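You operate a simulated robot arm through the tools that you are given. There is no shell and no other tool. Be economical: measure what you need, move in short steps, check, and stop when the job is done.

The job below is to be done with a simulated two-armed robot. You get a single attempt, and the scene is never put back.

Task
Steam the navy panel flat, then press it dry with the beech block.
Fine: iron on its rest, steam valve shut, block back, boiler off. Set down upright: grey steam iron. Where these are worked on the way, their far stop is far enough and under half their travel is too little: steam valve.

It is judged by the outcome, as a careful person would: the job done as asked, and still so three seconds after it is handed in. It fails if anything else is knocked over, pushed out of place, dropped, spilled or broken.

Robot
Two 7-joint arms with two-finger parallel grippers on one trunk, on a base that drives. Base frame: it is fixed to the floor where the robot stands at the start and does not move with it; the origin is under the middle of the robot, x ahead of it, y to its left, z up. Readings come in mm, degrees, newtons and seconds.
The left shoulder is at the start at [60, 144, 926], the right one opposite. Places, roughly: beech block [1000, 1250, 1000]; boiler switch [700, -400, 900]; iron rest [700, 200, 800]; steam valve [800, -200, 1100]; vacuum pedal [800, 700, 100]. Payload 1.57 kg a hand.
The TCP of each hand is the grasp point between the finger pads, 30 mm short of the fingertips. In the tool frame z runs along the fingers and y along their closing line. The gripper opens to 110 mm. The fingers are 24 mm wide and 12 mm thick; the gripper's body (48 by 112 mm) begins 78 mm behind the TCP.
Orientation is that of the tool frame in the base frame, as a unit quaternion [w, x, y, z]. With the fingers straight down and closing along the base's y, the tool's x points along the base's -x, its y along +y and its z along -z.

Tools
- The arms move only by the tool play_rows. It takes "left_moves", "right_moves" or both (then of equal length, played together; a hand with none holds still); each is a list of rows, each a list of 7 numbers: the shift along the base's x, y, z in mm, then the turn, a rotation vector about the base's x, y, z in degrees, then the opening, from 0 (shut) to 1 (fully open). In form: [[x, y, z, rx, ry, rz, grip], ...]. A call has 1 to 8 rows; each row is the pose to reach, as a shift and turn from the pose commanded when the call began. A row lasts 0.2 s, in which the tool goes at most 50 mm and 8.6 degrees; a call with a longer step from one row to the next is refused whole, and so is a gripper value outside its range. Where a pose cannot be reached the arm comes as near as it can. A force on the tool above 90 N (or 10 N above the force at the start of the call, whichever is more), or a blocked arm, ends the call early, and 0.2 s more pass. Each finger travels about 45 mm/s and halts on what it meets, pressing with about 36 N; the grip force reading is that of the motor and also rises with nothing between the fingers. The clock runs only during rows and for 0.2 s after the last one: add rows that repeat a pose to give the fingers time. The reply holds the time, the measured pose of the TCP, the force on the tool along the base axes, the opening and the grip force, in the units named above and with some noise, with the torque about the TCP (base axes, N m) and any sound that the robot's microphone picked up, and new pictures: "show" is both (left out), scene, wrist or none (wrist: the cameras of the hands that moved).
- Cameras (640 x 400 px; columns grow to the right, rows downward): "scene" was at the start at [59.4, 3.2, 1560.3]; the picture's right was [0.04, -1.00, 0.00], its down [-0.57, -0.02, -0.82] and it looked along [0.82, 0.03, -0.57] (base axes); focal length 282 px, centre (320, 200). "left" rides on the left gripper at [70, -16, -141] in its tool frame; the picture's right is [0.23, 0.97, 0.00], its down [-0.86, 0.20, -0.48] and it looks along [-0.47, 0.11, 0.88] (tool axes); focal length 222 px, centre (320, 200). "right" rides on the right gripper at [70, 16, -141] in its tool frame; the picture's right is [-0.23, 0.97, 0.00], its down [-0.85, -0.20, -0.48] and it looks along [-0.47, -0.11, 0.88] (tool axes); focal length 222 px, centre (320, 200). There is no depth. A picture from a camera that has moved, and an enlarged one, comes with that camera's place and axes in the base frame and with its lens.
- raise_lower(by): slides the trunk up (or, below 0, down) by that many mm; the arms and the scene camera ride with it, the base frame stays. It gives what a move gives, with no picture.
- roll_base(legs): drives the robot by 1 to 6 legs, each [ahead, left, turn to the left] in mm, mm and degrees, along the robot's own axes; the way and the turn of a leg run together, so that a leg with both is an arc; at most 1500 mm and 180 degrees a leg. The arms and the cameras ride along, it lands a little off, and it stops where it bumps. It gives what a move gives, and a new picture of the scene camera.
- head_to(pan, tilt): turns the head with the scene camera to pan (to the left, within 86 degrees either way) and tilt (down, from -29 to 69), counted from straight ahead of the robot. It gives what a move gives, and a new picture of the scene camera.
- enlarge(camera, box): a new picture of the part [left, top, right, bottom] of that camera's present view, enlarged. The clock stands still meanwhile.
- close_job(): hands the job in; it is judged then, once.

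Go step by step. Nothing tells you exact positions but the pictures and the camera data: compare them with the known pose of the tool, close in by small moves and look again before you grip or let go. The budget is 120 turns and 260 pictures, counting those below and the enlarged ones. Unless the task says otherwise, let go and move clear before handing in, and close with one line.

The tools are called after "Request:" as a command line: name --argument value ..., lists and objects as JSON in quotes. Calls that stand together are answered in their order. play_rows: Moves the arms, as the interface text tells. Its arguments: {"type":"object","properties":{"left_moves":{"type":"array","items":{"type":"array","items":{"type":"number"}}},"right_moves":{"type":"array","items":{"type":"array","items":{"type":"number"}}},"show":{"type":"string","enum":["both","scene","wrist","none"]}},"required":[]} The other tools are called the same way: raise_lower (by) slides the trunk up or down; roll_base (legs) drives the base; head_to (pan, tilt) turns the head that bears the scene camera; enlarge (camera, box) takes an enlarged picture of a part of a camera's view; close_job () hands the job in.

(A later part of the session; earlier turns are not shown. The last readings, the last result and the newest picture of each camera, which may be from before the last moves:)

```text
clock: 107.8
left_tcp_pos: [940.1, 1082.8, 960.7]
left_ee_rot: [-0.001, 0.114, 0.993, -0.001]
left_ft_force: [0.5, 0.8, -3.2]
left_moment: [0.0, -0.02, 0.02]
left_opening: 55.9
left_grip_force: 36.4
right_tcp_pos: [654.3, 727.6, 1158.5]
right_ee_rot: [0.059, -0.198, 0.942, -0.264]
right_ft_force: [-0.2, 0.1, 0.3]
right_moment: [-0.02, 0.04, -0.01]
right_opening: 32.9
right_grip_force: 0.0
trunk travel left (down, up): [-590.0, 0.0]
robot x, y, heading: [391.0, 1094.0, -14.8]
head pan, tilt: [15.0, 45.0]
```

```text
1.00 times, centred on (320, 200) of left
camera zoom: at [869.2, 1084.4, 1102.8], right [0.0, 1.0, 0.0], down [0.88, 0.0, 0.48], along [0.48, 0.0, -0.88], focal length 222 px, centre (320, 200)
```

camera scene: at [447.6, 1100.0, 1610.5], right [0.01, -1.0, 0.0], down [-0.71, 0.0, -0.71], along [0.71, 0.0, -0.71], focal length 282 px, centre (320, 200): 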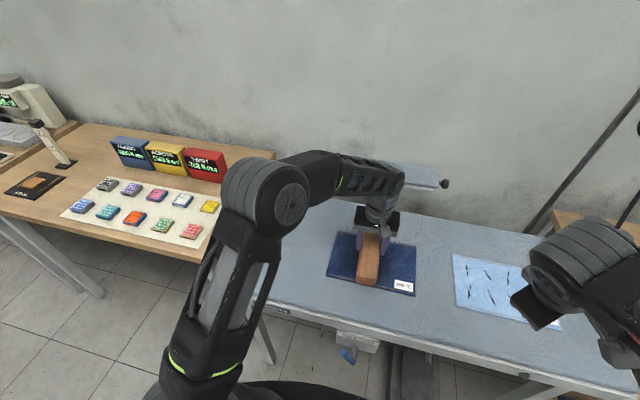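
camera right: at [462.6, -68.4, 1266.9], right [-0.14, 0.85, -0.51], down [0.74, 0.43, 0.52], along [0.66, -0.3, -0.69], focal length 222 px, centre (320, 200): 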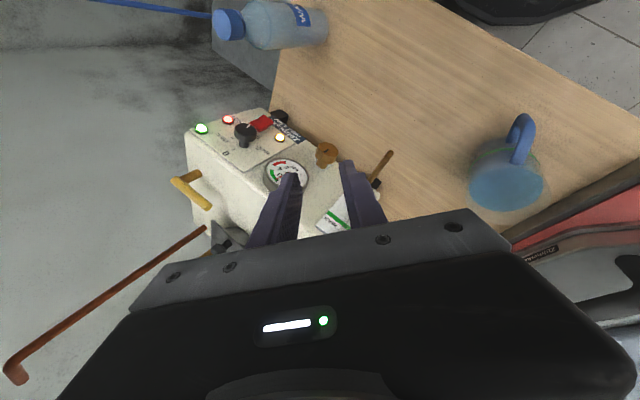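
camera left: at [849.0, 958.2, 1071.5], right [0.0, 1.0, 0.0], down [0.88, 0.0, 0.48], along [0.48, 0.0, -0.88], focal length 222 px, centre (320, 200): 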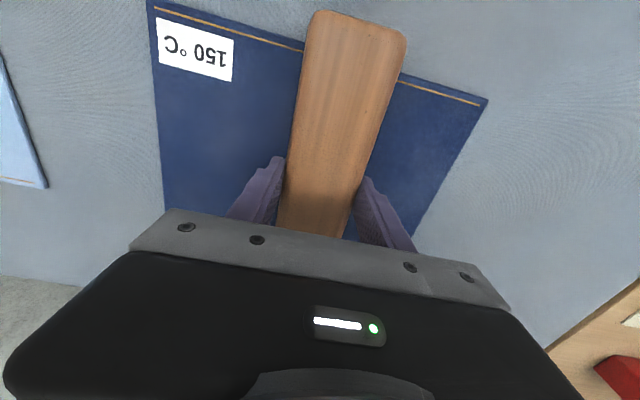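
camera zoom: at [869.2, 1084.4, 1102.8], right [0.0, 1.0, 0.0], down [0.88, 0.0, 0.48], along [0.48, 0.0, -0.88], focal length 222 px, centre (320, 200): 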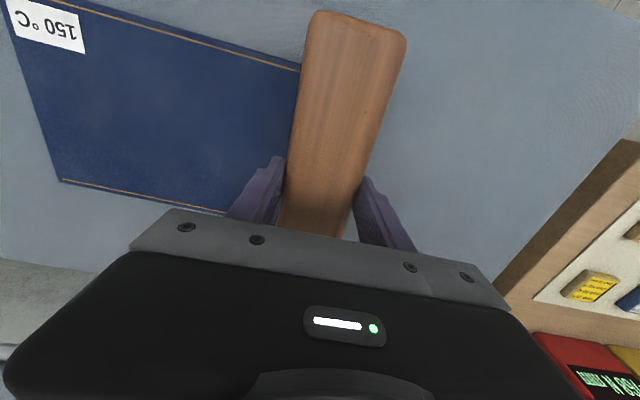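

The panel looks evenly dry. To be thorough I press the left third and right third briefly too.

Request:
play_rows --left_moves '[[-3, -40, 0, 0, 0, 0, 0], [-3, -55, -15, 0, 0, 0, 0], [-3, -55, -26, 0, 0, 0, 0], [-3, -55, -31, 0, 0, 0, 0], [-3, -55, -33, 0, 0, 0, 0], [-3, -55, -33, 0, 0, 0, 0], [-3, -55, -33, 0, 0, 0, 0], [-3, -55, -33, 0, 0, 0, 0]]' --show "none"

Request:
play_rows --left_moves '[[0, 0, 0, 0, 0, 0, 0], [0, 0, 0, 0, 0, 0, 0], [0, 0, 0, 0, 0, 0, 0], [0, 0, 20, 0, 0, 0, 0], [-8, -40, 33, 0, 0, 0, 0], [-18, -85, 33, 0, 0, 0, 0], [-27, -125, 30, 0, 0, 0, 0], [-33, -148, 15, 0, 0, 0, 0]]' --show "none"

Request:
play_rows --left_moves '[[0, 0, -8, 0, 0, 0, 0], [0, 0, -13, 0, 0, 0, 0], [0, 0, -16, 0, 0, 0, 0], [0, 0, -17, 0, 0, 0, 0], [0, 0, -17, 0, 0, 0, 0], [0, 0, -17, 0, 0, 0, 0], [0, 0, -17, 0, 0, 0, 0], [0, 0, -17, 0, 0, 0, 0]]' --show "none"

Request:
enlarge --camera "scene" --box '[270, 180, 470, 320]'

```text
clock: 109.7
left_tcp_pos: [940.1, 1025.6, 929.1]
left_ee_rot: [-0.001, 0.114, 0.994, 0.0]
left_ft_force: [-0.1, 0.2, -3.2]
left_moment: [0.03, 0.0, -0.02]
left_opening: 55.6
left_grip_force: 35.7
right_tcp_pos: [653.8, 725.9, 1158.0]
right_ee_rot: [0.057, -0.198, 0.942, -0.264]
right_ft_force: [-1.1, -0.2, -0.1]
right_moment: [0.0, 0.01, 0.02]
right_opening: 33.0
right_grip_force: 0.1
trunk travel left (down, up): [-590.0, 0.0]
robot x, y, heading: [396.2, 1092.5, -14.6]
head pan, tilt: [15.0, 45.0]
```

```text
clock: 111.5
left_tcp_pos: [909.8, 875.5, 942.9]
left_ee_rot: [-0.001, 0.114, 0.994, 0.0]
left_ft_force: [0.7, -0.1, -3.5]
left_moment: [0.0, 0.02, -0.02]
left_opening: 55.5
left_grip_force: 36.5
right_tcp_pos: [654.1, 726.4, 1158.0]
right_ee_rot: [0.058, -0.198, 0.942, -0.264]
right_ft_force: [0.5, 0.1, -0.1]
right_moment: [0.01, -0.04, 0.0]
right_opening: 32.7
right_grip_force: 0.1
trunk travel left (down, up): [-590.0, 0.0]
robot x, y, heading: [394.7, 1094.5, -14.6]
head pan, tilt: [15.0, 45.0]
```

```text
clock: 113.2
left_tcp_pos: [909.0, 877.7, 929.0]
left_ee_rot: [0.001, 0.114, 0.993, -0.001]
left_ft_force: [1.2, 1.8, 18.4]
left_moment: [0.4, 0.48, -0.03]
left_opening: 55.4
left_grip_force: 35.6
right_tcp_pos: [652.4, 727.3, 1160.1]
right_ee_rot: [0.059, -0.198, 0.942, -0.264]
right_ft_force: [0.1, 0.9, 0.7]
right_moment: [0.04, 0.01, 0.01]
right_opening: 32.8
right_grip_force: 0.1
trunk travel left (down, up): [-590.0, 0.0]
robot x, y, heading: [394.4, 1089.4, -14.6]
head pan, tilt: [15.0, 45.0]
```

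```text
2.86 times, centred on (370, 250) of scene
camera zoom: at [445.9, 1100.8, 1610.7], right [0.01, -1.0, 0.0], down [-0.71, -0.01, -0.71], along [0.71, 0.0, -0.71], focal length 805 px, centre (177, 57)
```

zoom: 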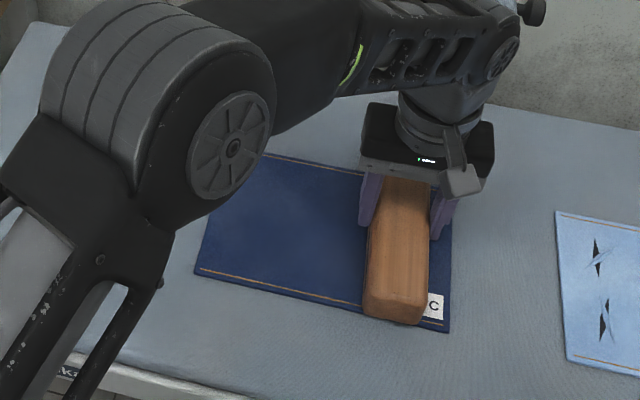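

Dry all over. I press the centre once more for good measure on the way back.

Request:
play_rows --left_moves '[[0, 0, 14, 0, 0, 0, 0], [8, 40, 16, 0, 0, 0, 0], [14, 78, 14, 0, 0, 0, 0], [14, 78, 3, 0, 0, 0, 0], [14, 78, -2, 0, 0, 0, 0], [14, 78, -5, 0, 0, 0, 0], [14, 78, -5, 0, 0, 0, 0], [14, 78, -5, 0, 0, 0, 0]]' --show "none"

Request:
play_rows --left_moves '[[0, 0, 0, 0, 0, 0, 0], [0, 0, 0, 0, 0, 0, 0], [0, 0, 0, 0, 0, 0, 0], [0, 0, 0, 0, 0, 0, 0], [0, 0, 0, 0, 0, 0, 0], [0, 0, 0, 0, 0, 0, 0], [0, 0, 30, 0, 0, 0, 0], [0, 0, 60, 0, 0, 0, 0]]' --show "none"

Request:
play_rows --left_moves '[[4, 45, 5, 0, 0, 0, 0], [8, 90, 5, 0, 0, 0.5, 0], [12, 135, 5, 0, 0, 1, 0], [16, 180, 5, 0, 0, 1.5, 0], [20, 225, 5, 0, 0, 2, 0], [24, 265, 5, 0, 0, 3, 0], [27, 285, 5, 0, 0, 3, 0], [27, 285, 0, 0, 0, 3, 0]]' --show "scene"

```text
clock: 115.0
left_tcp_pos: [922.7, 954.6, 927.9]
left_ee_rot: [0.003, 0.114, 0.993, -0.002]
left_ft_force: [2.5, 3.4, 46.7]
left_moment: [0.66, 0.37, -0.1]
left_opening: 55.3
left_grip_force: 36.4
right_tcp_pos: [650.0, 728.4, 1159.7]
right_ee_rot: [0.059, -0.197, 0.942, -0.265]
right_ft_force: [-0.5, 1.2, 0.4]
right_moment: [0.01, -0.01, -0.01]
right_opening: 33.0
right_grip_force: 0.1
trunk travel left (down, up): [-590.0, 0.0]
robot x, y, heading: [391.8, 1092.0, -14.5]
head pan, tilt: [15.0, 45.0]
```

```text
clock: 116.8
left_tcp_pos: [923.4, 958.1, 979.9]
left_ee_rot: [-0.003, 0.115, 0.993, 0.0]
left_ft_force: [0.8, -0.2, -3.5]
left_moment: [-0.01, -0.02, -0.02]
left_opening: 55.7
left_grip_force: 36.0
right_tcp_pos: [652.5, 726.9, 1157.9]
right_ee_rot: [0.058, -0.198, 0.942, -0.264]
right_ft_force: [-0.7, 0.1, -0.1]
right_moment: [0.01, 0.03, 0.02]
right_opening: 33.1
right_grip_force: 0.1
trunk travel left (down, up): [-590.0, 0.0]
robot x, y, heading: [391.4, 1092.8, -14.5]
head pan, tilt: [15.0, 45.0]
```

```text
clock: 118.7
left_tcp_pos: [948.5, 1243.4, 982.2]
left_ee_rot: [-0.001, 0.088, 0.996, 0.0]
left_ft_force: [-0.1, -0.6, -3.9]
left_moment: [0.01, 0.05, 0.01]
left_opening: 55.5
left_grip_force: 35.8
right_tcp_pos: [653.8, 726.3, 1157.7]
right_ee_rot: [0.058, -0.198, 0.942, -0.264]
right_ft_force: [0.1, 0.0, -0.1]
right_moment: [0.03, 0.0, 0.03]
right_opening: 32.6
right_grip_force: 0.0
trunk travel left (down, up): [-590.0, 0.0]
robot x, y, heading: [393.9, 1099.3, -14.6]
head pan, tilt: [15.0, 45.0]
camera scene: at [447.6, 1100.1, 1610.5], right [0.01, -1.0, 0.0], down [-0.71, 0.0, -0.71], along [0.71, 0.0, -0.71], focal length 282 px, centre (320, 200)
```

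scene: 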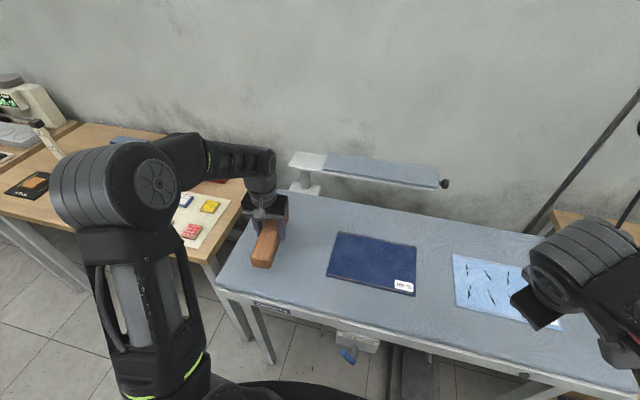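

The panel is flat and dry. I lower the block back onto its original spot.

Request:
play_rows --left_moves '[[0, 0, -25, 0, 0, 0, 0], [0, 0, -44, 0, 0, 0, 0], [0, 0, -50, 0, 0, 0, 0], [0, 0, -54, 0, 0, 0, 0], [0, 0, -57, 0, 0, 0, 0], [0, 0, -59, 0, 0, 0, 0], [0, 0, -60, 0, 0, 0, 0]]' --show "none"

```text
clock: 120.2
left_tcp_pos: [949.7, 1241.0, 923.9]
left_ee_rot: [0.0, 0.089, 0.996, 0.0]
left_ft_force: [-2.7, -1.4, 1.2]
left_moment: [-0.06, -0.44, -0.06]
left_opening: 55.6
left_grip_force: 35.3
right_tcp_pos: [652.9, 727.3, 1159.2]
right_ee_rot: [0.059, -0.198, 0.942, -0.264]
right_ft_force: [0.0, 0.7, -0.3]
right_moment: [0.0, 0.01, 0.01]
right_opening: 33.3
right_grip_force: 0.0
trunk travel left (down, up): [-590.0, 0.0]
robot x, y, heading: [394.0, 1091.8, -14.8]
head pan, tilt: [15.0, 45.0]
```

It's touching the table. I open the fingers and rise.

Request:
play_rows --left_moves '[[0, 0, 0, 0, 0, 0, 0.65], [0, 0, 0, 0, 0, 0, 0.75], [0, 0, 0, 0, 0, 0, 0.85], [0, 0, 15, 0, 0, 0, 0.85], [0, 0, 50, 0, 0, 0, 0.85], [0, 0, 95, 0, 0, 0, 0.85], [0, 0, 140, 0, 0, 0, 0.85], [-40, 0, 160, 0, 0, 0, 0.85]]' --show "scene"

Request:
enlarge --camera "scene" --box '[190, 180, 430, 320]'

```text
clock: 122.0
left_tcp_pos: [910.5, 1241.7, 1079.5]
left_ee_rot: [-0.001, 0.088, 0.996, 0.0]
left_ft_force: [-1.1, -0.6, 0.1]
left_moment: [0.02, -0.02, -0.01]
left_opening: 93.4
left_grip_force: 0.1
right_tcp_pos: [650.8, 727.1, 1159.1]
right_ee_rot: [0.059, -0.198, 0.942, -0.264]
right_ft_force: [-0.1, -0.7, -0.1]
right_moment: [0.01, -0.02, 0.01]
right_opening: 33.0
right_grip_force: 0.0
trunk travel left (down, up): [-590.0, 0.0]
robot x, y, heading: [395.1, 1091.9, -14.7]
head pan, tilt: [15.0, 45.0]
camera scene: at [445.1, 1100.7, 1610.6], right [0.01, -1.0, 0.0], down [-0.71, -0.01, -0.71], along [0.71, 0.0, -0.71], focal length 282 px, centre (320, 200)
```

scene: 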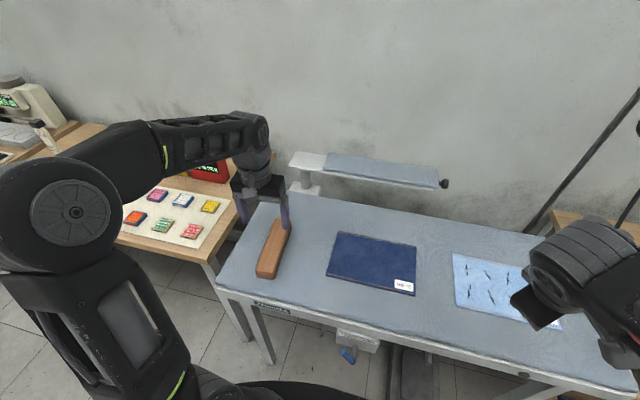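

```text
2.67 times, centred on (310, 250) of scene
camera zoom: at [445.1, 1100.7, 1610.6], right [0.01, -1.0, 0.0], down [-0.71, -0.01, -0.71], along [0.71, 0.0, -0.71], focal length 751 px, centre (347, 67)
```

zoom: 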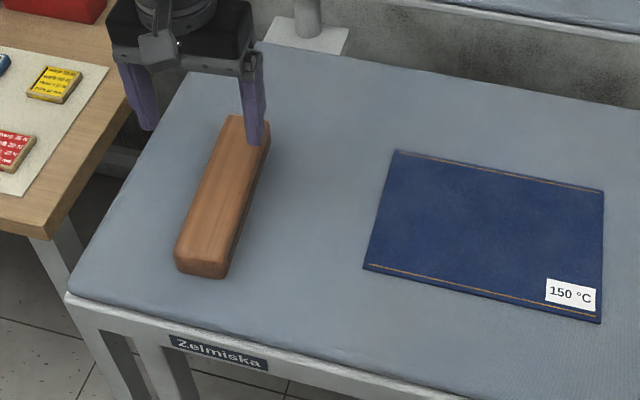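

Block back and panel done. I pull the left hand back and high, then return to the boiler.

Request:
play_rows --left_moves '[[-45, 0, 10, 0, 0, 0, 0.5], [-90, 5, 20, 0, 0, 0, 0.5], [-135, 10, 25, 0, 0, 0, 0.5], [-180, 15, 25, 0, 0, 0, 0.5], [-210, 20, 25, 0, 0, 0, 0.5]]' --show "none"

Request:
roll_base --legs '[[-40, 0, 0], [0, -1160, 1.2]]'

Request:
head_to --pan -10 --tilt 40

Request:
enlarge --camera "right" --box '[0, 0, 640, 400]'

```text
clock: 123.2
left_tcp_pos: [701.5, 1263.1, 1106.7]
left_ee_rot: [-0.001, 0.088, 0.996, 0.0]
left_ft_force: [-0.1, 0.0, 0.1]
left_moment: [0.0, -0.04, 0.02]
left_opening: 55.0
left_grip_force: 0.1
right_tcp_pos: [653.7, 727.1, 1159.0]
right_ee_rot: [0.059, -0.197, 0.942, -0.264]
right_ft_force: [-0.4, 0.3, -0.9]
right_moment: [0.03, 0.0, 0.0]
right_opening: 32.8
right_grip_force: 0.1
trunk travel left (down, up): [-590.0, 0.0]
robot x, y, heading: [393.0, 1094.7, -14.5]
head pan, tilt: [15.0, 45.0]
```

```text
clock: 129.7
left_tcp_pos: [388.3, 148.3, 1106.0]
left_ee_rot: [-0.001, 0.065, 0.998, 0.001]
left_ft_force: [0.2, -0.8, -0.3]
left_moment: [0.01, 0.01, -0.01]
left_opening: 54.9
left_grip_force: 0.0
right_tcp_pos: [363.2, -389.0, 1158.3]
right_ee_rot: [0.064, -0.219, 0.938, -0.263]
right_ft_force: [0.1, 0.3, 0.3]
right_moment: [-0.02, -0.01, 0.03]
right_opening: 32.9
right_grip_force: 0.0
trunk travel left (down, up): [-590.0, 0.0]
robot x, y, heading: [85.8, -40.5, -12.3]
head pan, tilt: [15.0, 45.0]
camera scene: at [141.0, -25.6, 1610.6], right [0.05, -1.0, 0.0], down [-0.71, -0.04, -0.71], along [0.71, 0.04, -0.71], focal length 282 px, centre (320, 200)
```

scene: 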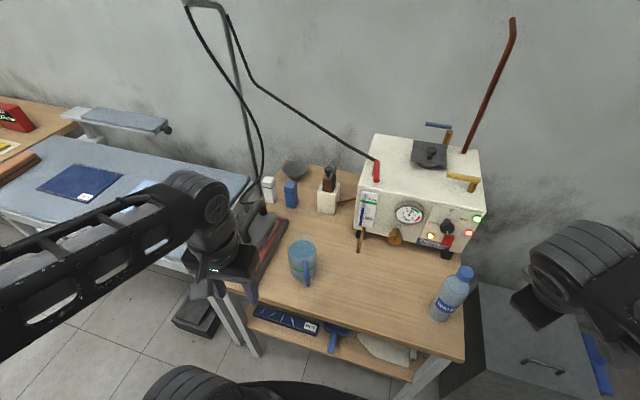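

```text
clock: 130.6
left_tcp_pos: [388.6, 148.8, 1105.4]
left_ee_rot: [-0.001, 0.066, 0.998, 0.0]
left_ft_force: [-0.2, 0.1, -0.3]
left_moment: [0.0, 0.02, 0.03]
left_opening: 54.8
left_grip_force: 0.2
right_tcp_pos: [363.0, -389.0, 1159.1]
right_ee_rot: [0.064, -0.219, 0.937, -0.263]
right_ft_force: [0.0, 0.2, -1.2]
right_moment: [0.02, -0.02, -0.01]
right_opening: 32.9
right_grip_force: 0.0
trunk travel left (down, up): [-590.0, 0.0]
robot x, y, heading: [86.5, -35.9, -12.0]
head pan, tilt: [-10.0, 40.0]
camera scene: at [138.7, -61.3, 1617.8], right [-0.37, -0.93, 0.0], down [-0.6, 0.24, -0.77], along [0.71, -0.29, -0.64], focal length 282 px, centre (320, 200)
```

scene: 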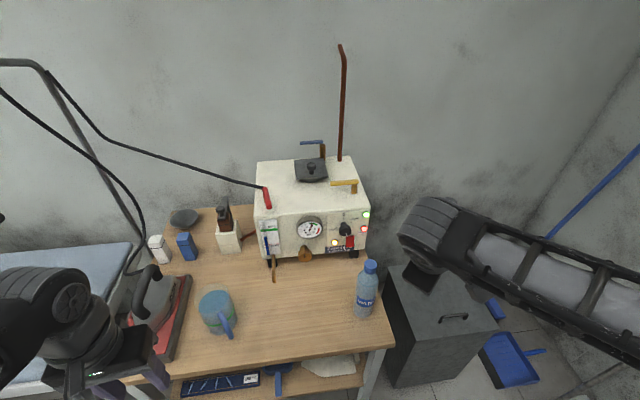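

```text
1.00 times, centred on (320, 200) of right
camera zoom: at [260.8, -341.4, 1270.0], right [-0.16, 0.85, -0.51], down [0.73, 0.45, 0.52], along [0.67, -0.28, -0.69], focal length 222 px, centre (320, 200)
```

zoom: 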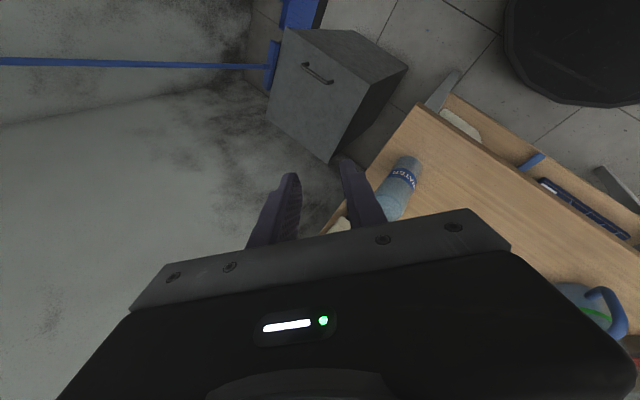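

A clear view of the boiler now. I zoom in on the valve and the switch.

Request:
enlarge --camera "scene" --box '[246, 150, 376, 270]'

Request:
enlarge --camera "scene" --box '[316, 205, 380, 265]'

```text
3.33 times, centred on (311, 210) of scene
camera zoom: at [138.7, -61.3, 1617.8], right [-0.37, -0.93, 0.0], down [-0.6, 0.24, -0.77], along [0.71, -0.29, -0.64], focal length 939 px, centre (350, 167)
```

zoom: 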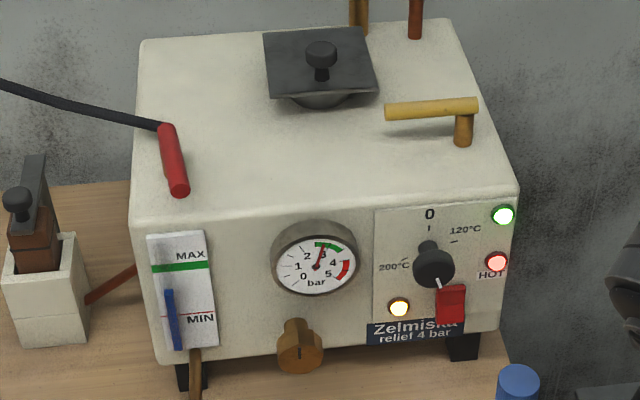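

```text
6.67 times, centred on (348, 235) of scene
camera zoom: at [138.7, -61.3, 1617.8], right [-0.37, -0.93, 0.0], down [-0.6, 0.24, -0.77], along [0.71, -0.29, -0.64], focal length 1879 px, centre (133, -33)
```

zoom: 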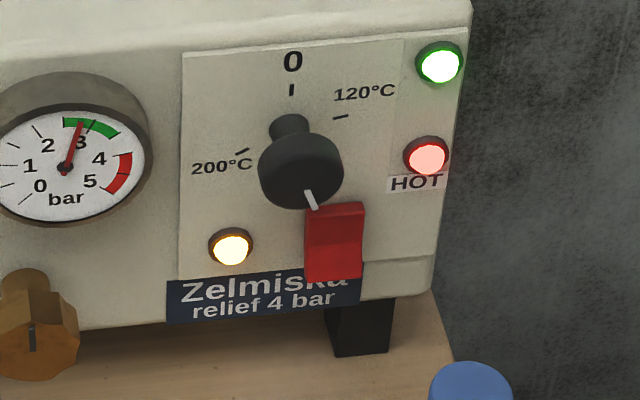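

The valve lever now points to the front; the switch is a red rocker. I shift the base a bit left and forward, then bring the closed right hand to the lever's left side.

Request:
roll_base --legs '[[57, 90, 0]]'

Request:
play_rows --right_moves '[[10, 45, 0, 0, 0, 0, 0], [30, 85, 0, 0, 0, 0, 0], [60, 120, 0, 0, 0, 0, 0], [95, 150, 0, 0, 0, 0, 0], [130, 180, 0, 0, 0, 0, 0], [170, 205, 0, 0, 0, 0, 0], [210, 220, 0, 0, 0, 0, 0]]' --show "both"

```text
clock: 131.7
left_tcp_pos: [465.1, 225.8, 1105.1]
left_ee_rot: [-0.001, 0.065, 0.998, -0.001]
left_ft_force: [0.3, 0.4, -0.6]
left_moment: [-0.03, 0.0, -0.01]
left_opening: 55.0
left_grip_force: 0.0
right_tcp_pos: [440.0, -312.2, 1158.6]
right_ee_rot: [0.065, -0.219, 0.937, -0.263]
right_ft_force: [0.1, -0.2, -0.1]
right_moment: [-0.04, 0.05, -0.02]
right_opening: 33.2
right_grip_force: 0.1
trunk travel left (down, up): [-590.0, 0.0]
robot x, y, heading: [165.3, 41.8, -12.0]
head pan, tilt: [-10.0, 40.0]
camera scene: at [215.4, 15.4, 1617.8], right [-0.37, -0.93, 0.0], down [-0.6, 0.24, -0.77], along [0.71, -0.29, -0.64], focal length 282 px, centre (320, 200)
```

scene: 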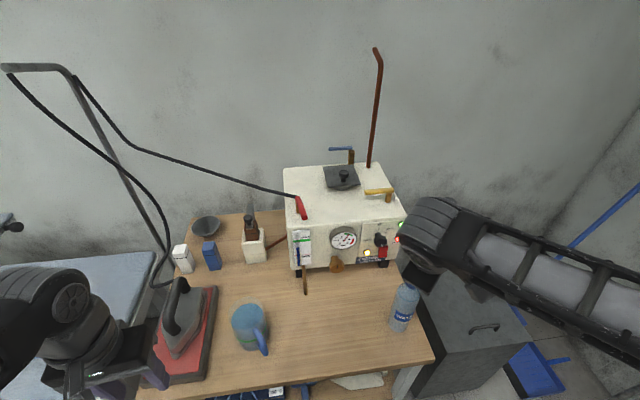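

```text
clock: 133.3
left_tcp_pos: [465.4, 223.6, 1105.1]
left_ee_rot: [0.0, 0.065, 0.998, 0.0]
left_ft_force: [-0.3, 1.1, -0.1]
left_moment: [-0.02, 0.01, 0.01]
left_opening: 55.0
left_grip_force: 0.1
right_tcp_pos: [650.4, -94.7, 1154.3]
right_ee_rot: [0.063, -0.22, 0.937, -0.263]
right_ft_force: [0.1, 0.4, -0.2]
right_moment: [-0.01, 0.01, -0.04]
right_opening: 0.0
right_grip_force: 21.4
trunk travel left (down, up): [-590.0, 0.0]
robot x, y, heading: [165.2, 39.9, -12.2]
head pan, tilt: [-10.0, 40.0]
camera scene: at [215.2, 14.7, 1617.8], right [-0.37, -0.93, 0.0], down [-0.6, 0.24, -0.77], along [0.71, -0.29, -0.64], focal length 282 px, centre (320, 200)
camera right: at [547.5, -47.4, 1266.7], right [-0.16, 0.85, -0.51], down [0.73, 0.45, 0.52], along [0.66, -0.28, -0.69], focal length 222 px, centre (320, 200)
```

scene: 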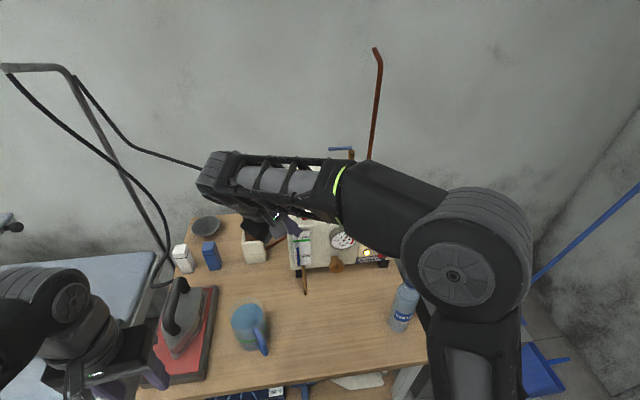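
right: 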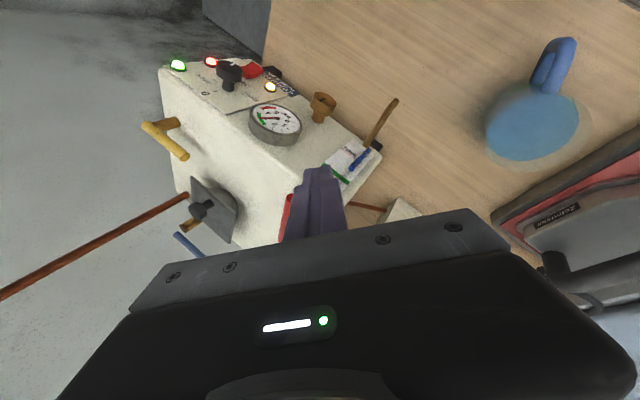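

The red lever is just right of the fingers. I move forward to its left side at lever height and look.

Request:
play_rows --right_moves '[[35, 5, 0, 0, 0, 0, 0], [70, 5, 0, 0, 0, 0, 0], [95, 2, -5, 0, 0, 0, 0], [97, 0, -22, 0, 0, 0, 0], [97, 0, -38, 0, 0, 0, 0]]' --show "wrist"

Request:
enlarge --camera "right" --box '[160, 80, 480, 280]'

```text
clock: 134.5
left_tcp_pos: [464.7, 225.5, 1104.0]
left_ee_rot: [-0.002, 0.066, 0.998, 0.0]
left_ft_force: [0.8, -0.6, 0.8]
left_moment: [0.0, 0.0, -0.03]
left_opening: 54.9
left_grip_force: 0.1
right_tcp_pos: [745.8, -93.6, 1118.3]
right_ee_rot: [0.064, -0.219, 0.937, -0.263]
right_ft_force: [-0.3, 0.0, -0.7]
right_moment: [-0.01, 0.02, 0.01]
right_opening: 0.0
right_grip_force: 21.4
trunk travel left (down, up): [-590.0, 0.0]
robot x, y, heading: [165.8, 35.6, -12.3]
head pan, tilt: [-10.0, 40.0]
camera right: at [642.9, -45.9, 1230.9], right [-0.16, 0.85, -0.51], down [0.73, 0.45, 0.52], along [0.67, -0.28, -0.69], focal length 222 px, centre (320, 200)
```

right: 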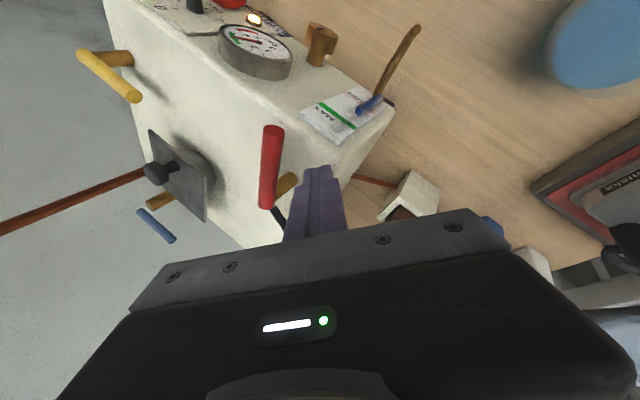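

```text
2.00 times, centred on (320, 180) of right
camera zoom: at [642.9, -45.9, 1230.9], right [-0.16, 0.85, -0.51], down [0.73, 0.45, 0.52], along [0.67, -0.28, -0.69], focal length 444 px, centre (320, 240)
```

zoom: 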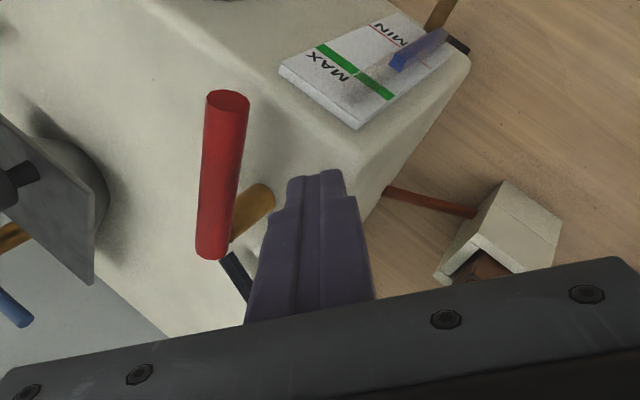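

The fingers are left of the lever. I sweep along the lever's arc to push it back to the shut position.

Request:
play_rows --right_moves '[[-4, -27, 0, 0, 0, 0, 0], [-9, -40, 0, 0, 0, 0, 0], [-9, -52, 0, 0, 0, 0, 0], [-8, -64, 0, 0, 0, 0, 0], [-6, -75, 0, 0, 0, 0, 0], [-1, -86, 0, 0, 0, 0, 0], [5, -96, 0, 0, 0, 0, 0]]' --show "wrist"

```text
clock: 136.1
left_tcp_pos: [463.8, 223.7, 1105.9]
left_ee_rot: [-0.002, 0.066, 0.998, 0.0]
left_ft_force: [0.1, 1.1, 0.1]
left_moment: [0.01, 0.01, 0.02]
left_opening: 55.0
left_grip_force: 0.1
right_tcp_pos: [752.4, -189.9, 1121.1]
right_ee_rot: [0.064, -0.219, 0.938, -0.263]
right_ft_force: [-0.5, 1.2, -0.2]
right_moment: [-0.02, -0.01, -0.01]
right_opening: 0.0
right_grip_force: 21.3
trunk travel left (down, up): [-590.0, 0.0]
robot x, y, heading: [165.5, 39.7, -12.0]
head pan, tilt: [-10.0, 40.0]
camera right: at [649.2, -142.6, 1233.6], right [-0.16, 0.85, -0.51], down [0.73, 0.45, 0.52], along [0.67, -0.28, -0.69], focal length 222 px, centre (320, 200)
```

right: 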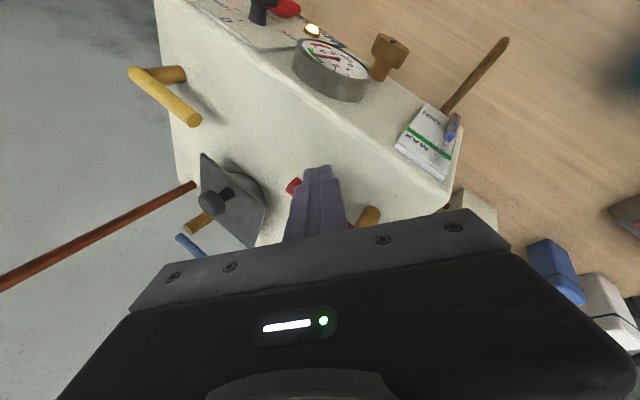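

The lever is following. I push the final stretch toward its shut stop, watching the force.

Request:
play_rows --right_moves '[[5, -5, -3, 0, 0, 0, 0], [12, -10, -3, 0, 0, 0, 0], [18, -14, -3, 0, 0, 0, 0], [24, -18, -3, 0, 0, 0, 0], [29, -20, -3, 0, 0, 0, 0], [33, -21, -3, 0, 0, 0, 0]]' --show "wrist"

```text
clock: 137.3
left_tcp_pos: [456.2, 226.2, 1107.2]
left_ee_rot: [0.003, 0.065, 0.998, 0.0]
left_ft_force: [0.1, -0.4, -0.7]
left_moment: [0.02, -0.02, 0.01]
left_opening: 55.2
left_grip_force: 0.1
right_tcp_pos: [760.0, -195.6, 1113.9]
right_ee_rot: [0.051, -0.221, 0.941, -0.252]
right_ft_force: [-57.4, 29.4, 34.6]
right_moment: [0.63, 1.84, -0.86]
right_opening: 0.1
right_grip_force: 21.4
trunk travel left (down, up): [-590.0, 0.0]
robot x, y, heading: [159.6, 42.8, -12.3]
head pan, tilt: [-10.0, 40.0]
stopped in row 5 (right hand): the force on the tool passed its limit (the readings are from after the stop); the commanded pose is now the measured one
camera right: at [660.7, -149.3, 1230.7], right [-0.18, 0.86, -0.49], down [0.75, 0.44, 0.5], along [0.64, -0.27, -0.72], focal length 222 px, centre (320, 200)
```

right: 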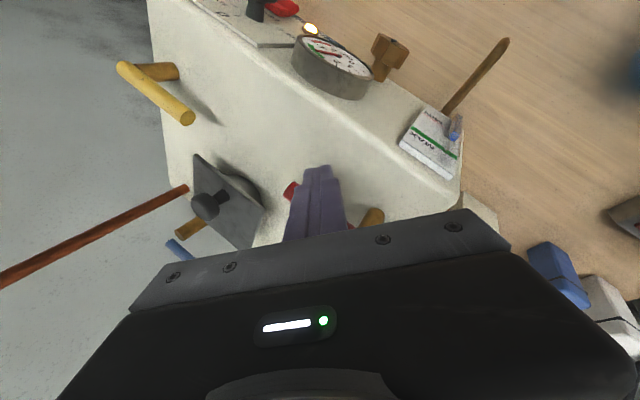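

That's the stop. I back off and check the lever from the head camera.

Request:
play_rows --right_moves '[[-15, 5, 3, 0, 0, 0, 0], [-45, 10, 15, 0, 0, 0, 0], [-90, 10, 30, 0, 0, 0, 0], [-135, 0, 35, 0, 0, 0, 0], [-175, -25, 35, 0, 0, 0, 0], [-210, -60, 35, 0, 0, 0, 0], [-230, -105, 35, 0, 0, 0, 0], [-240, -150, 35, 0, 0, 0, 0]]' --show "scene"

Request:
enlarge --camera "scene" --box '[270, 150, 430, 290]'

Request:
enlarge --camera "right" --box '[0, 0, 640, 400]'

```text
clock: 139.1
left_tcp_pos: [462.9, 224.4, 1105.6]
left_ee_rot: [0.0, 0.064, 0.998, 0.0]
left_ft_force: [-0.4, 0.2, -0.1]
left_moment: [0.05, 0.02, 0.02]
left_opening: 55.0
left_grip_force: 0.1
right_tcp_pos: [529.3, -347.5, 1145.4]
right_ee_rot: [0.052, -0.222, 0.94, -0.254]
right_ft_force: [-0.4, -0.3, -0.7]
right_moment: [0.01, -0.01, 0.01]
right_opening: 0.0
right_grip_force: 21.4
trunk travel left (down, up): [-590.0, 0.0]
robot x, y, heading: [166.5, 38.9, -11.8]
head pan, tilt: [-10.0, 40.0]
camera scene: at [212.5, 14.1, 1617.8], right [-0.37, -0.93, 0.0], down [-0.6, 0.24, -0.77], along [0.71, -0.29, -0.64], focal length 282 px, centre (320, 200)
```

scene: 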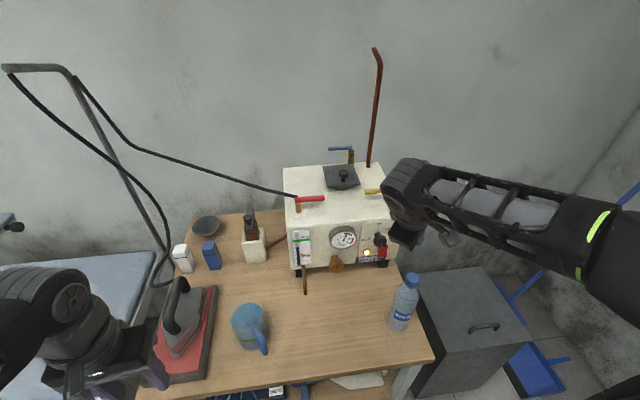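

```text
2.86 times, centred on (350, 220) of scene
camera zoom: at [212.5, 14.1, 1617.8], right [-0.37, -0.93, 0.0], down [-0.6, 0.24, -0.77], along [0.71, -0.29, -0.64], focal length 805 px, centre (234, 143)
```

zoom: 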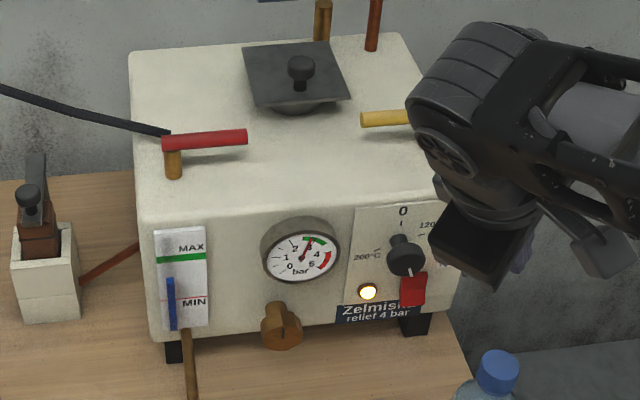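

```text
1.00 times, centred on (320, 200) of right
camera zoom: at [429.8, -301.7, 1260.5], right [-0.18, 0.85, -0.49], down [0.74, 0.44, 0.5], along [0.65, -0.28, -0.71], focal length 222 px, centre (320, 200)
```

zoom: 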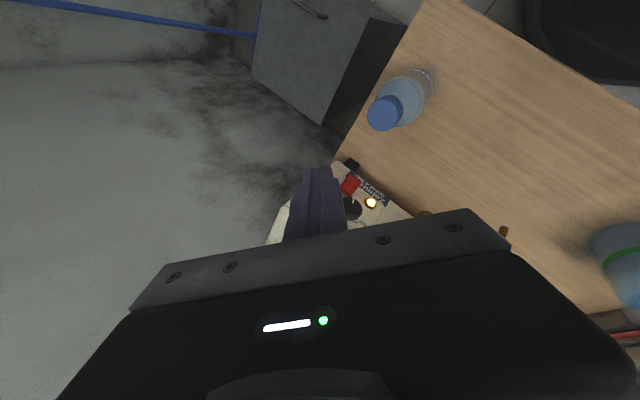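

The valve is shut. The rocker is at about (673,-387,926), with the bottle standing right in front of it, so I'll come at it from the right. I tuck the right hand and drive round to the right side.

Request:
play_rows --right_moves '[[-15, 45, 5, 0, 0, 0, 0], [-30, 90, 5, 0, 0, 0, 0], [-40, 135, 5, 0, 0, 0, 0], [-50, 180, 5, 0, 0, 0, 0], [-60, 210, 5, 0, 0, 0, 0]]' --show "none"

Request:
roll_base --legs '[[-135, 0, 0], [0, -510, 0], [80, 0, 0]]'

Request:
head_to --pan 15 --tilt 40

```text
clock: 140.3
left_tcp_pos: [462.2, 226.0, 1106.7]
left_ee_rot: [-0.001, 0.065, 0.998, 0.0]
left_ft_force: [0.0, -0.6, -0.6]
left_moment: [0.07, -0.01, -0.01]
left_opening: 54.8
left_grip_force: 0.1
right_tcp_pos: [472.3, -139.7, 1154.2]
right_ee_rot: [0.055, -0.221, 0.94, -0.252]
right_ft_force: [-0.7, 2.2, -0.1]
right_moment: [-0.24, -0.08, -0.03]
right_opening: 0.1
right_grip_force: 21.3
trunk travel left (down, up): [-590.0, 0.0]
robot x, y, heading: [163.6, 38.6, -11.8]
head pan, tilt: [-10.0, 40.0]
```

```text
clock: 144.9
left_tcp_pos: [302.5, -258.3, 1105.1]
left_ee_rot: [0.0, 0.06, 0.998, 0.0]
left_ft_force: [0.1, 0.3, -0.1]
left_moment: [0.01, 0.01, 0.02]
left_opening: 55.2
left_grip_force: 0.1
right_tcp_pos: [316.7, -624.6, 1153.7]
right_ee_rot: [0.053, -0.226, 0.939, -0.254]
right_ft_force: [0.5, 0.4, 0.0]
right_moment: [0.06, 0.04, -0.02]
right_opening: 0.0
right_grip_force: 21.3
trunk travel left (down, up): [-590.0, 0.0]
robot x, y, heading: [4.3, -443.6, -11.5]
head pan, tilt: [-10.0, 40.0]
camera scene: at [55.0, -471.2, 1617.7], right [-0.36, -0.93, 0.0], down [-0.6, 0.23, -0.77], along [0.71, -0.28, -0.64], focal length 282 px, centre (320, 200)
```

scene: 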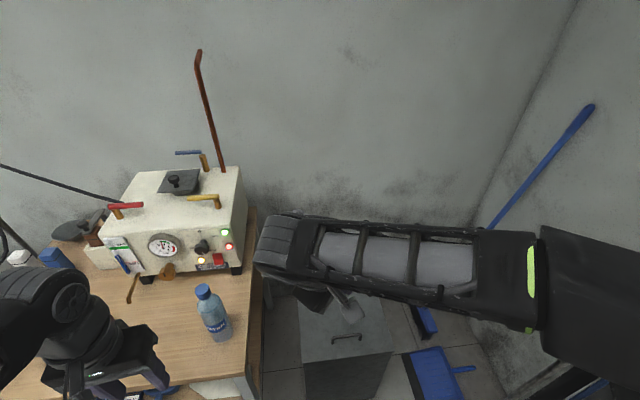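

```text
clock: 145.8
left_tcp_pos: [301.4, -256.5, 1105.0]
left_ee_rot: [0.0, 0.06, 0.998, 0.0]
left_ft_force: [0.4, 1.0, 0.3]
left_moment: [0.0, 0.03, 0.01]
left_opening: 54.9
left_grip_force: 0.0
right_tcp_pos: [315.0, -624.9, 1153.7]
right_ee_rot: [0.053, -0.226, 0.939, -0.254]
right_ft_force: [-0.5, 0.3, 0.0]
right_moment: [0.04, -0.01, 0.0]
right_opening: 0.0
right_grip_force: 21.1
trunk travel left (down, up): [-590.0, 0.0]
robot x, y, heading: [0.7, -448.0, -11.1]
head pan, tilt: [15.0, 40.0]
camera scene: at [59.0, -434.7, 1617.8], right [0.06, -1.0, 0.0], down [-0.64, -0.04, -0.77], along [0.76, 0.05, -0.64], focal length 282 px, centre (320, 200)
```

scene: 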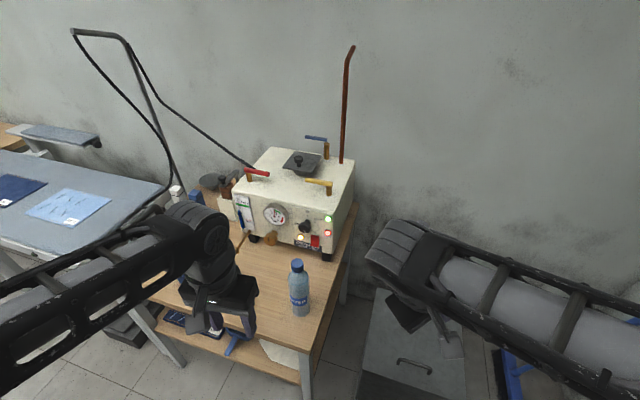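

From here the rocker is clear of the bottle. I zoom on the rocker and turn the right hand to point forward-down toward it.

Request:
enlarge --camera "scene" --box '[270, 200, 350, 270]'

Request:
play_rows --right_moves '[[20, 10, 0, 6.3, -4.3, 0.8, 0], [40, 25, 0, 12.6, -8.5, 1.6, 0], [60, 40, -5, 18.8, -12.8, 2.4, 0], [80, 55, -10, 25.1, -17.1, 3.3, 0], [100, 70, -15, 31.4, -21.4, 4.1, 0], [120, 85, -20, 37.6, -25.6, 4.9, 0], [140, 100, -30, 43.9, -29.9, 5.7, 0]]' --show "both"

```text
5.71 times, centred on (310, 235) of scene
camera zoom: at [59.0, -434.7, 1617.8], right [0.06, -1.0, 0.0], down [-0.64, -0.04, -0.77], along [0.76, 0.05, -0.64], focal length 1610 px, centre (377, 0)
```

zoom: 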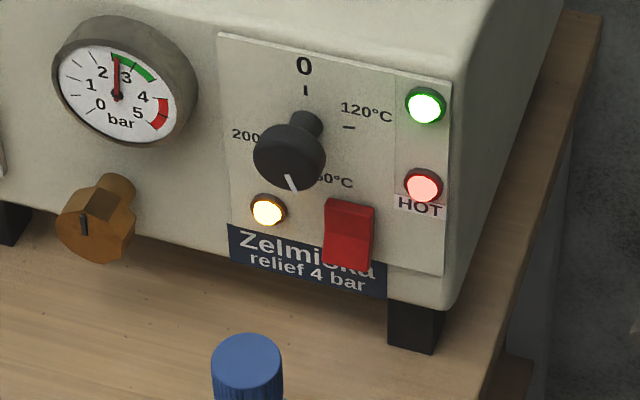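

```text
clock: 147.4
left_tcp_pos: [300.8, -257.9, 1105.2]
left_ee_rot: [0.0, 0.06, 0.998, 0.0]
left_ft_force: [0.6, -0.7, -0.5]
left_moment: [-0.03, 0.03, 0.0]
left_opening: 55.3
left_grip_force: 0.1
right_tcp_pos: [453.8, -521.2, 1123.1]
right_ee_rot: [0.379, -0.162, 0.909, 0.067]
right_ft_force: [0.2, 0.0, 0.0]
right_moment: [0.01, 0.05, 0.0]
right_opening: 0.1
right_grip_force: 20.6
trunk travel left (down, up): [-590.0, 0.0]
robot x, y, heading: [2.9, -445.1, -11.5]
head pan, tilt: [15.0, 40.0]
camera scene: at [59.8, -434.9, 1617.8], right [0.06, -1.0, 0.0], down [-0.64, -0.04, -0.77], along [0.76, 0.05, -0.64], focal length 282 px, centre (320, 200)
camera right: at [307.2, -557.3, 1173.0], right [-0.19, 0.97, 0.16], down [0.31, -0.1, 0.94], along [0.93, 0.23, -0.29], focal length 222 px, centre (320, 200)
```

scene: 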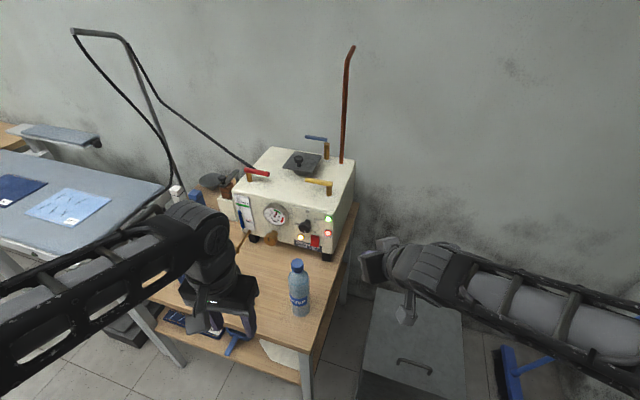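
right: 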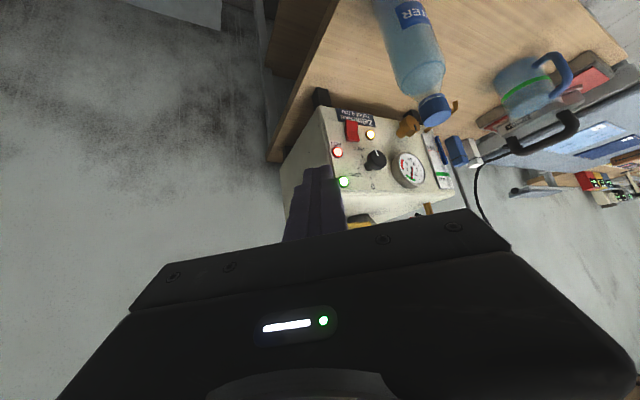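

The rocker's lower half sticks out, so I'll press its bottom. I yaw the hand 25° more so it stays clear of the bottle, and approach above first.

Request:
play_rows --right_moves '[[20, 15, -10, 0, 0, 6, 0], [45, 32, -25, 0, 0, 13, 0], [70, 50, -45, 0, 0, 20, 0], [90, 65, -65, 0, 0, 25, 0], [106, 81, -83, 0, 0, 25, 0], [106, 81, -83, 0, 0, 25, 0]]' --show "both"

Request:
enlarge --camera "scene" --box '[250, 190, 410, 310]'

```text
clock: 148.8
left_tcp_pos: [300.4, -258.6, 1106.1]
left_ee_rot: [-0.001, 0.06, 0.998, 0.0]
left_ft_force: [-0.7, -0.3, -0.4]
left_moment: [-0.02, 0.06, 0.02]
left_opening: 54.9
left_grip_force: 0.1
right_tcp_pos: [561.7, -442.9, 1041.2]
right_ee_rot: [0.357, -0.355, 0.851, 0.147]
right_ft_force: [0.0, 0.1, 0.0]
right_moment: [0.05, -0.02, -0.01]
right_opening: 0.0
right_grip_force: 21.2
trunk travel left (down, up): [-590.0, 0.0]
robot x, y, heading: [3.6, -444.9, -11.4]
head pan, tilt: [15.0, 40.0]
camera scene: at [58.5, -435.2, 1617.8], right [0.06, -1.0, 0.0], down [-0.64, -0.04, -0.77], along [0.76, 0.05, -0.64], focal length 282 px, centre (320, 200)
camera right: at [443.0, -537.3, 1091.2], right [-0.58, 0.8, 0.16], down [0.32, 0.05, 0.95], along [0.75, 0.6, -0.29], focal length 222 px, centre (320, 200)
```

scene: 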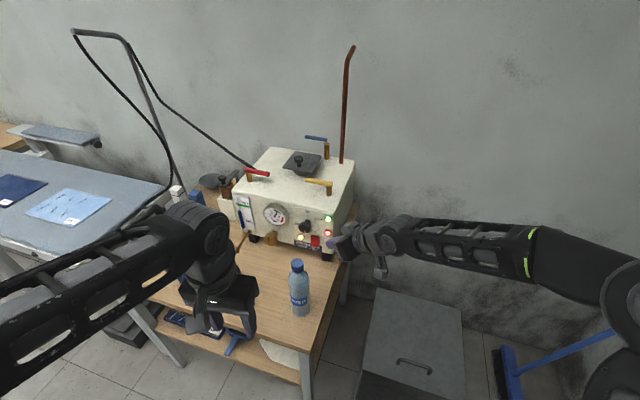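
right: 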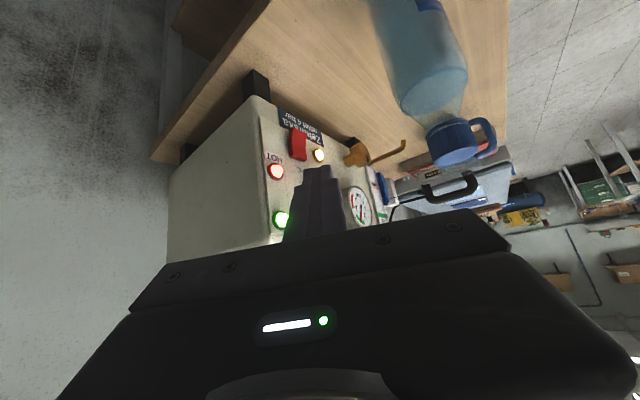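

```text
3.33 times, centred on (330, 250) of scene
camera zoom: at [58.5, -435.2, 1617.8], right [0.06, -1.0, 0.0], down [-0.64, -0.04, -0.77], along [0.76, 0.05, -0.64], focal length 939 px, centre (287, 33)
```

zoom: 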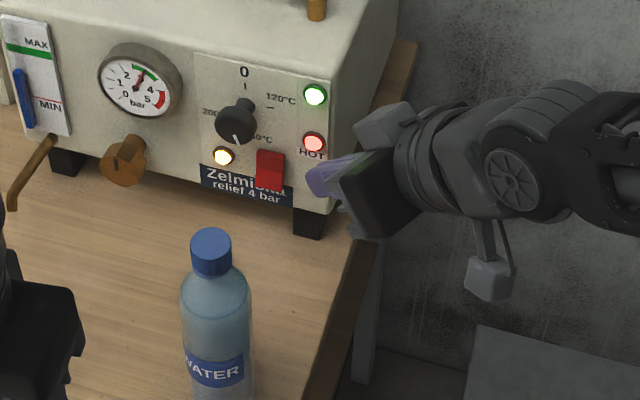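

I bring the fingertip to about 40 mm in front of the rocker's lower edge.

Request:
play_rows --right_moves '[[10, 12, -29, 0, 0, 0, 0], [18, 26, -58, 0, 0, 0, 0], [26, 42, -88, 0, 0, 0, 0], [33, 57, -116, 0, 0, 0, 0], [33, 57, -116, 0, 0, 0, 0]]' --show "wrist"

Request:
enlarge --camera "scene" --box '[250, 190, 410, 310]'

Request:
enlarge --camera "right" --box '[200, 60, 440, 240]'

```text
clock: 150.0
left_tcp_pos: [302.4, -257.7, 1105.8]
left_ee_rot: [-0.001, 0.06, 0.998, 0.0]
left_ft_force: [0.2, 0.5, 0.0]
left_moment: [0.01, 0.01, -0.04]
left_opening: 55.1
left_grip_force: 0.1
right_tcp_pos: [595.6, -389.1, 925.2]
right_ee_rot: [0.357, -0.355, 0.851, 0.146]
right_ft_force: [0.0, -0.2, -0.1]
right_moment: [-0.03, 0.0, -0.01]
right_opening: 0.0
right_grip_force: 21.4
trunk travel left (down, up): [-590.0, 0.0]
robot x, y, heading: [5.8, -444.2, -11.5]
head pan, tilt: [15.0, 40.0]
camera right: at [476.6, -483.4, 974.8], right [-0.58, 0.8, 0.16], down [0.32, 0.05, 0.95], along [0.75, 0.6, -0.29], focal length 222 px, centre (320, 200)
```

right: 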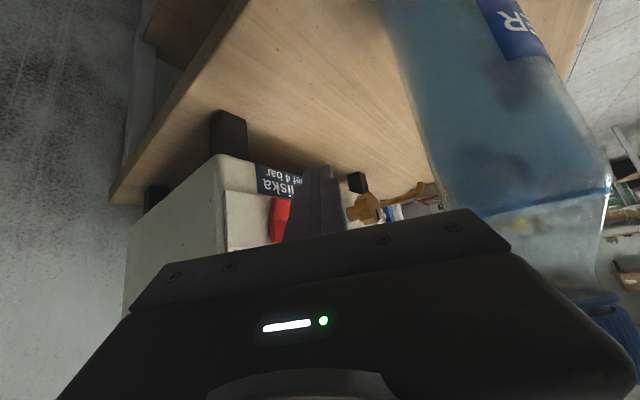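

```text
3.33 times, centred on (330, 250) of scene
camera zoom: at [58.6, -434.9, 1617.8], right [0.06, -1.0, 0.0], down [-0.64, -0.04, -0.77], along [0.76, 0.05, -0.64], focal length 939 px, centre (287, 33)
```

zoom: 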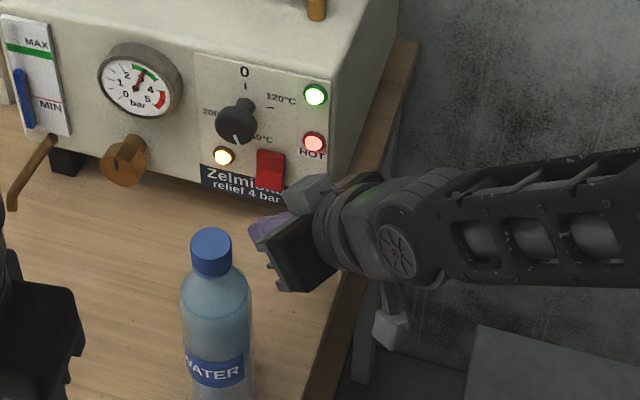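

```text
2.22 times, centred on (320, 150) of right
camera zoom: at [476.6, -483.4, 974.8], right [-0.58, 0.8, 0.16], down [0.32, 0.05, 0.95], along [0.75, 0.6, -0.29], focal length 494 px, centre (320, 311)
```

zoom: 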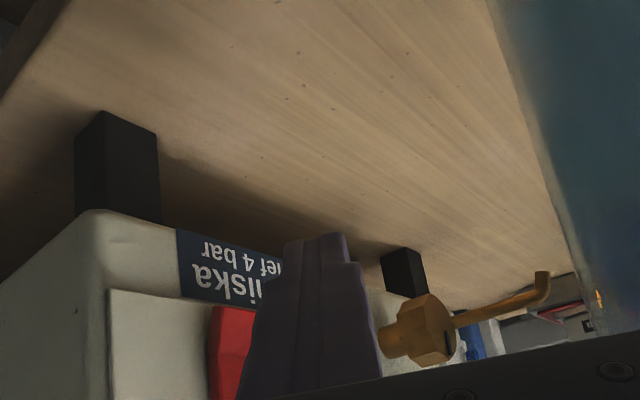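

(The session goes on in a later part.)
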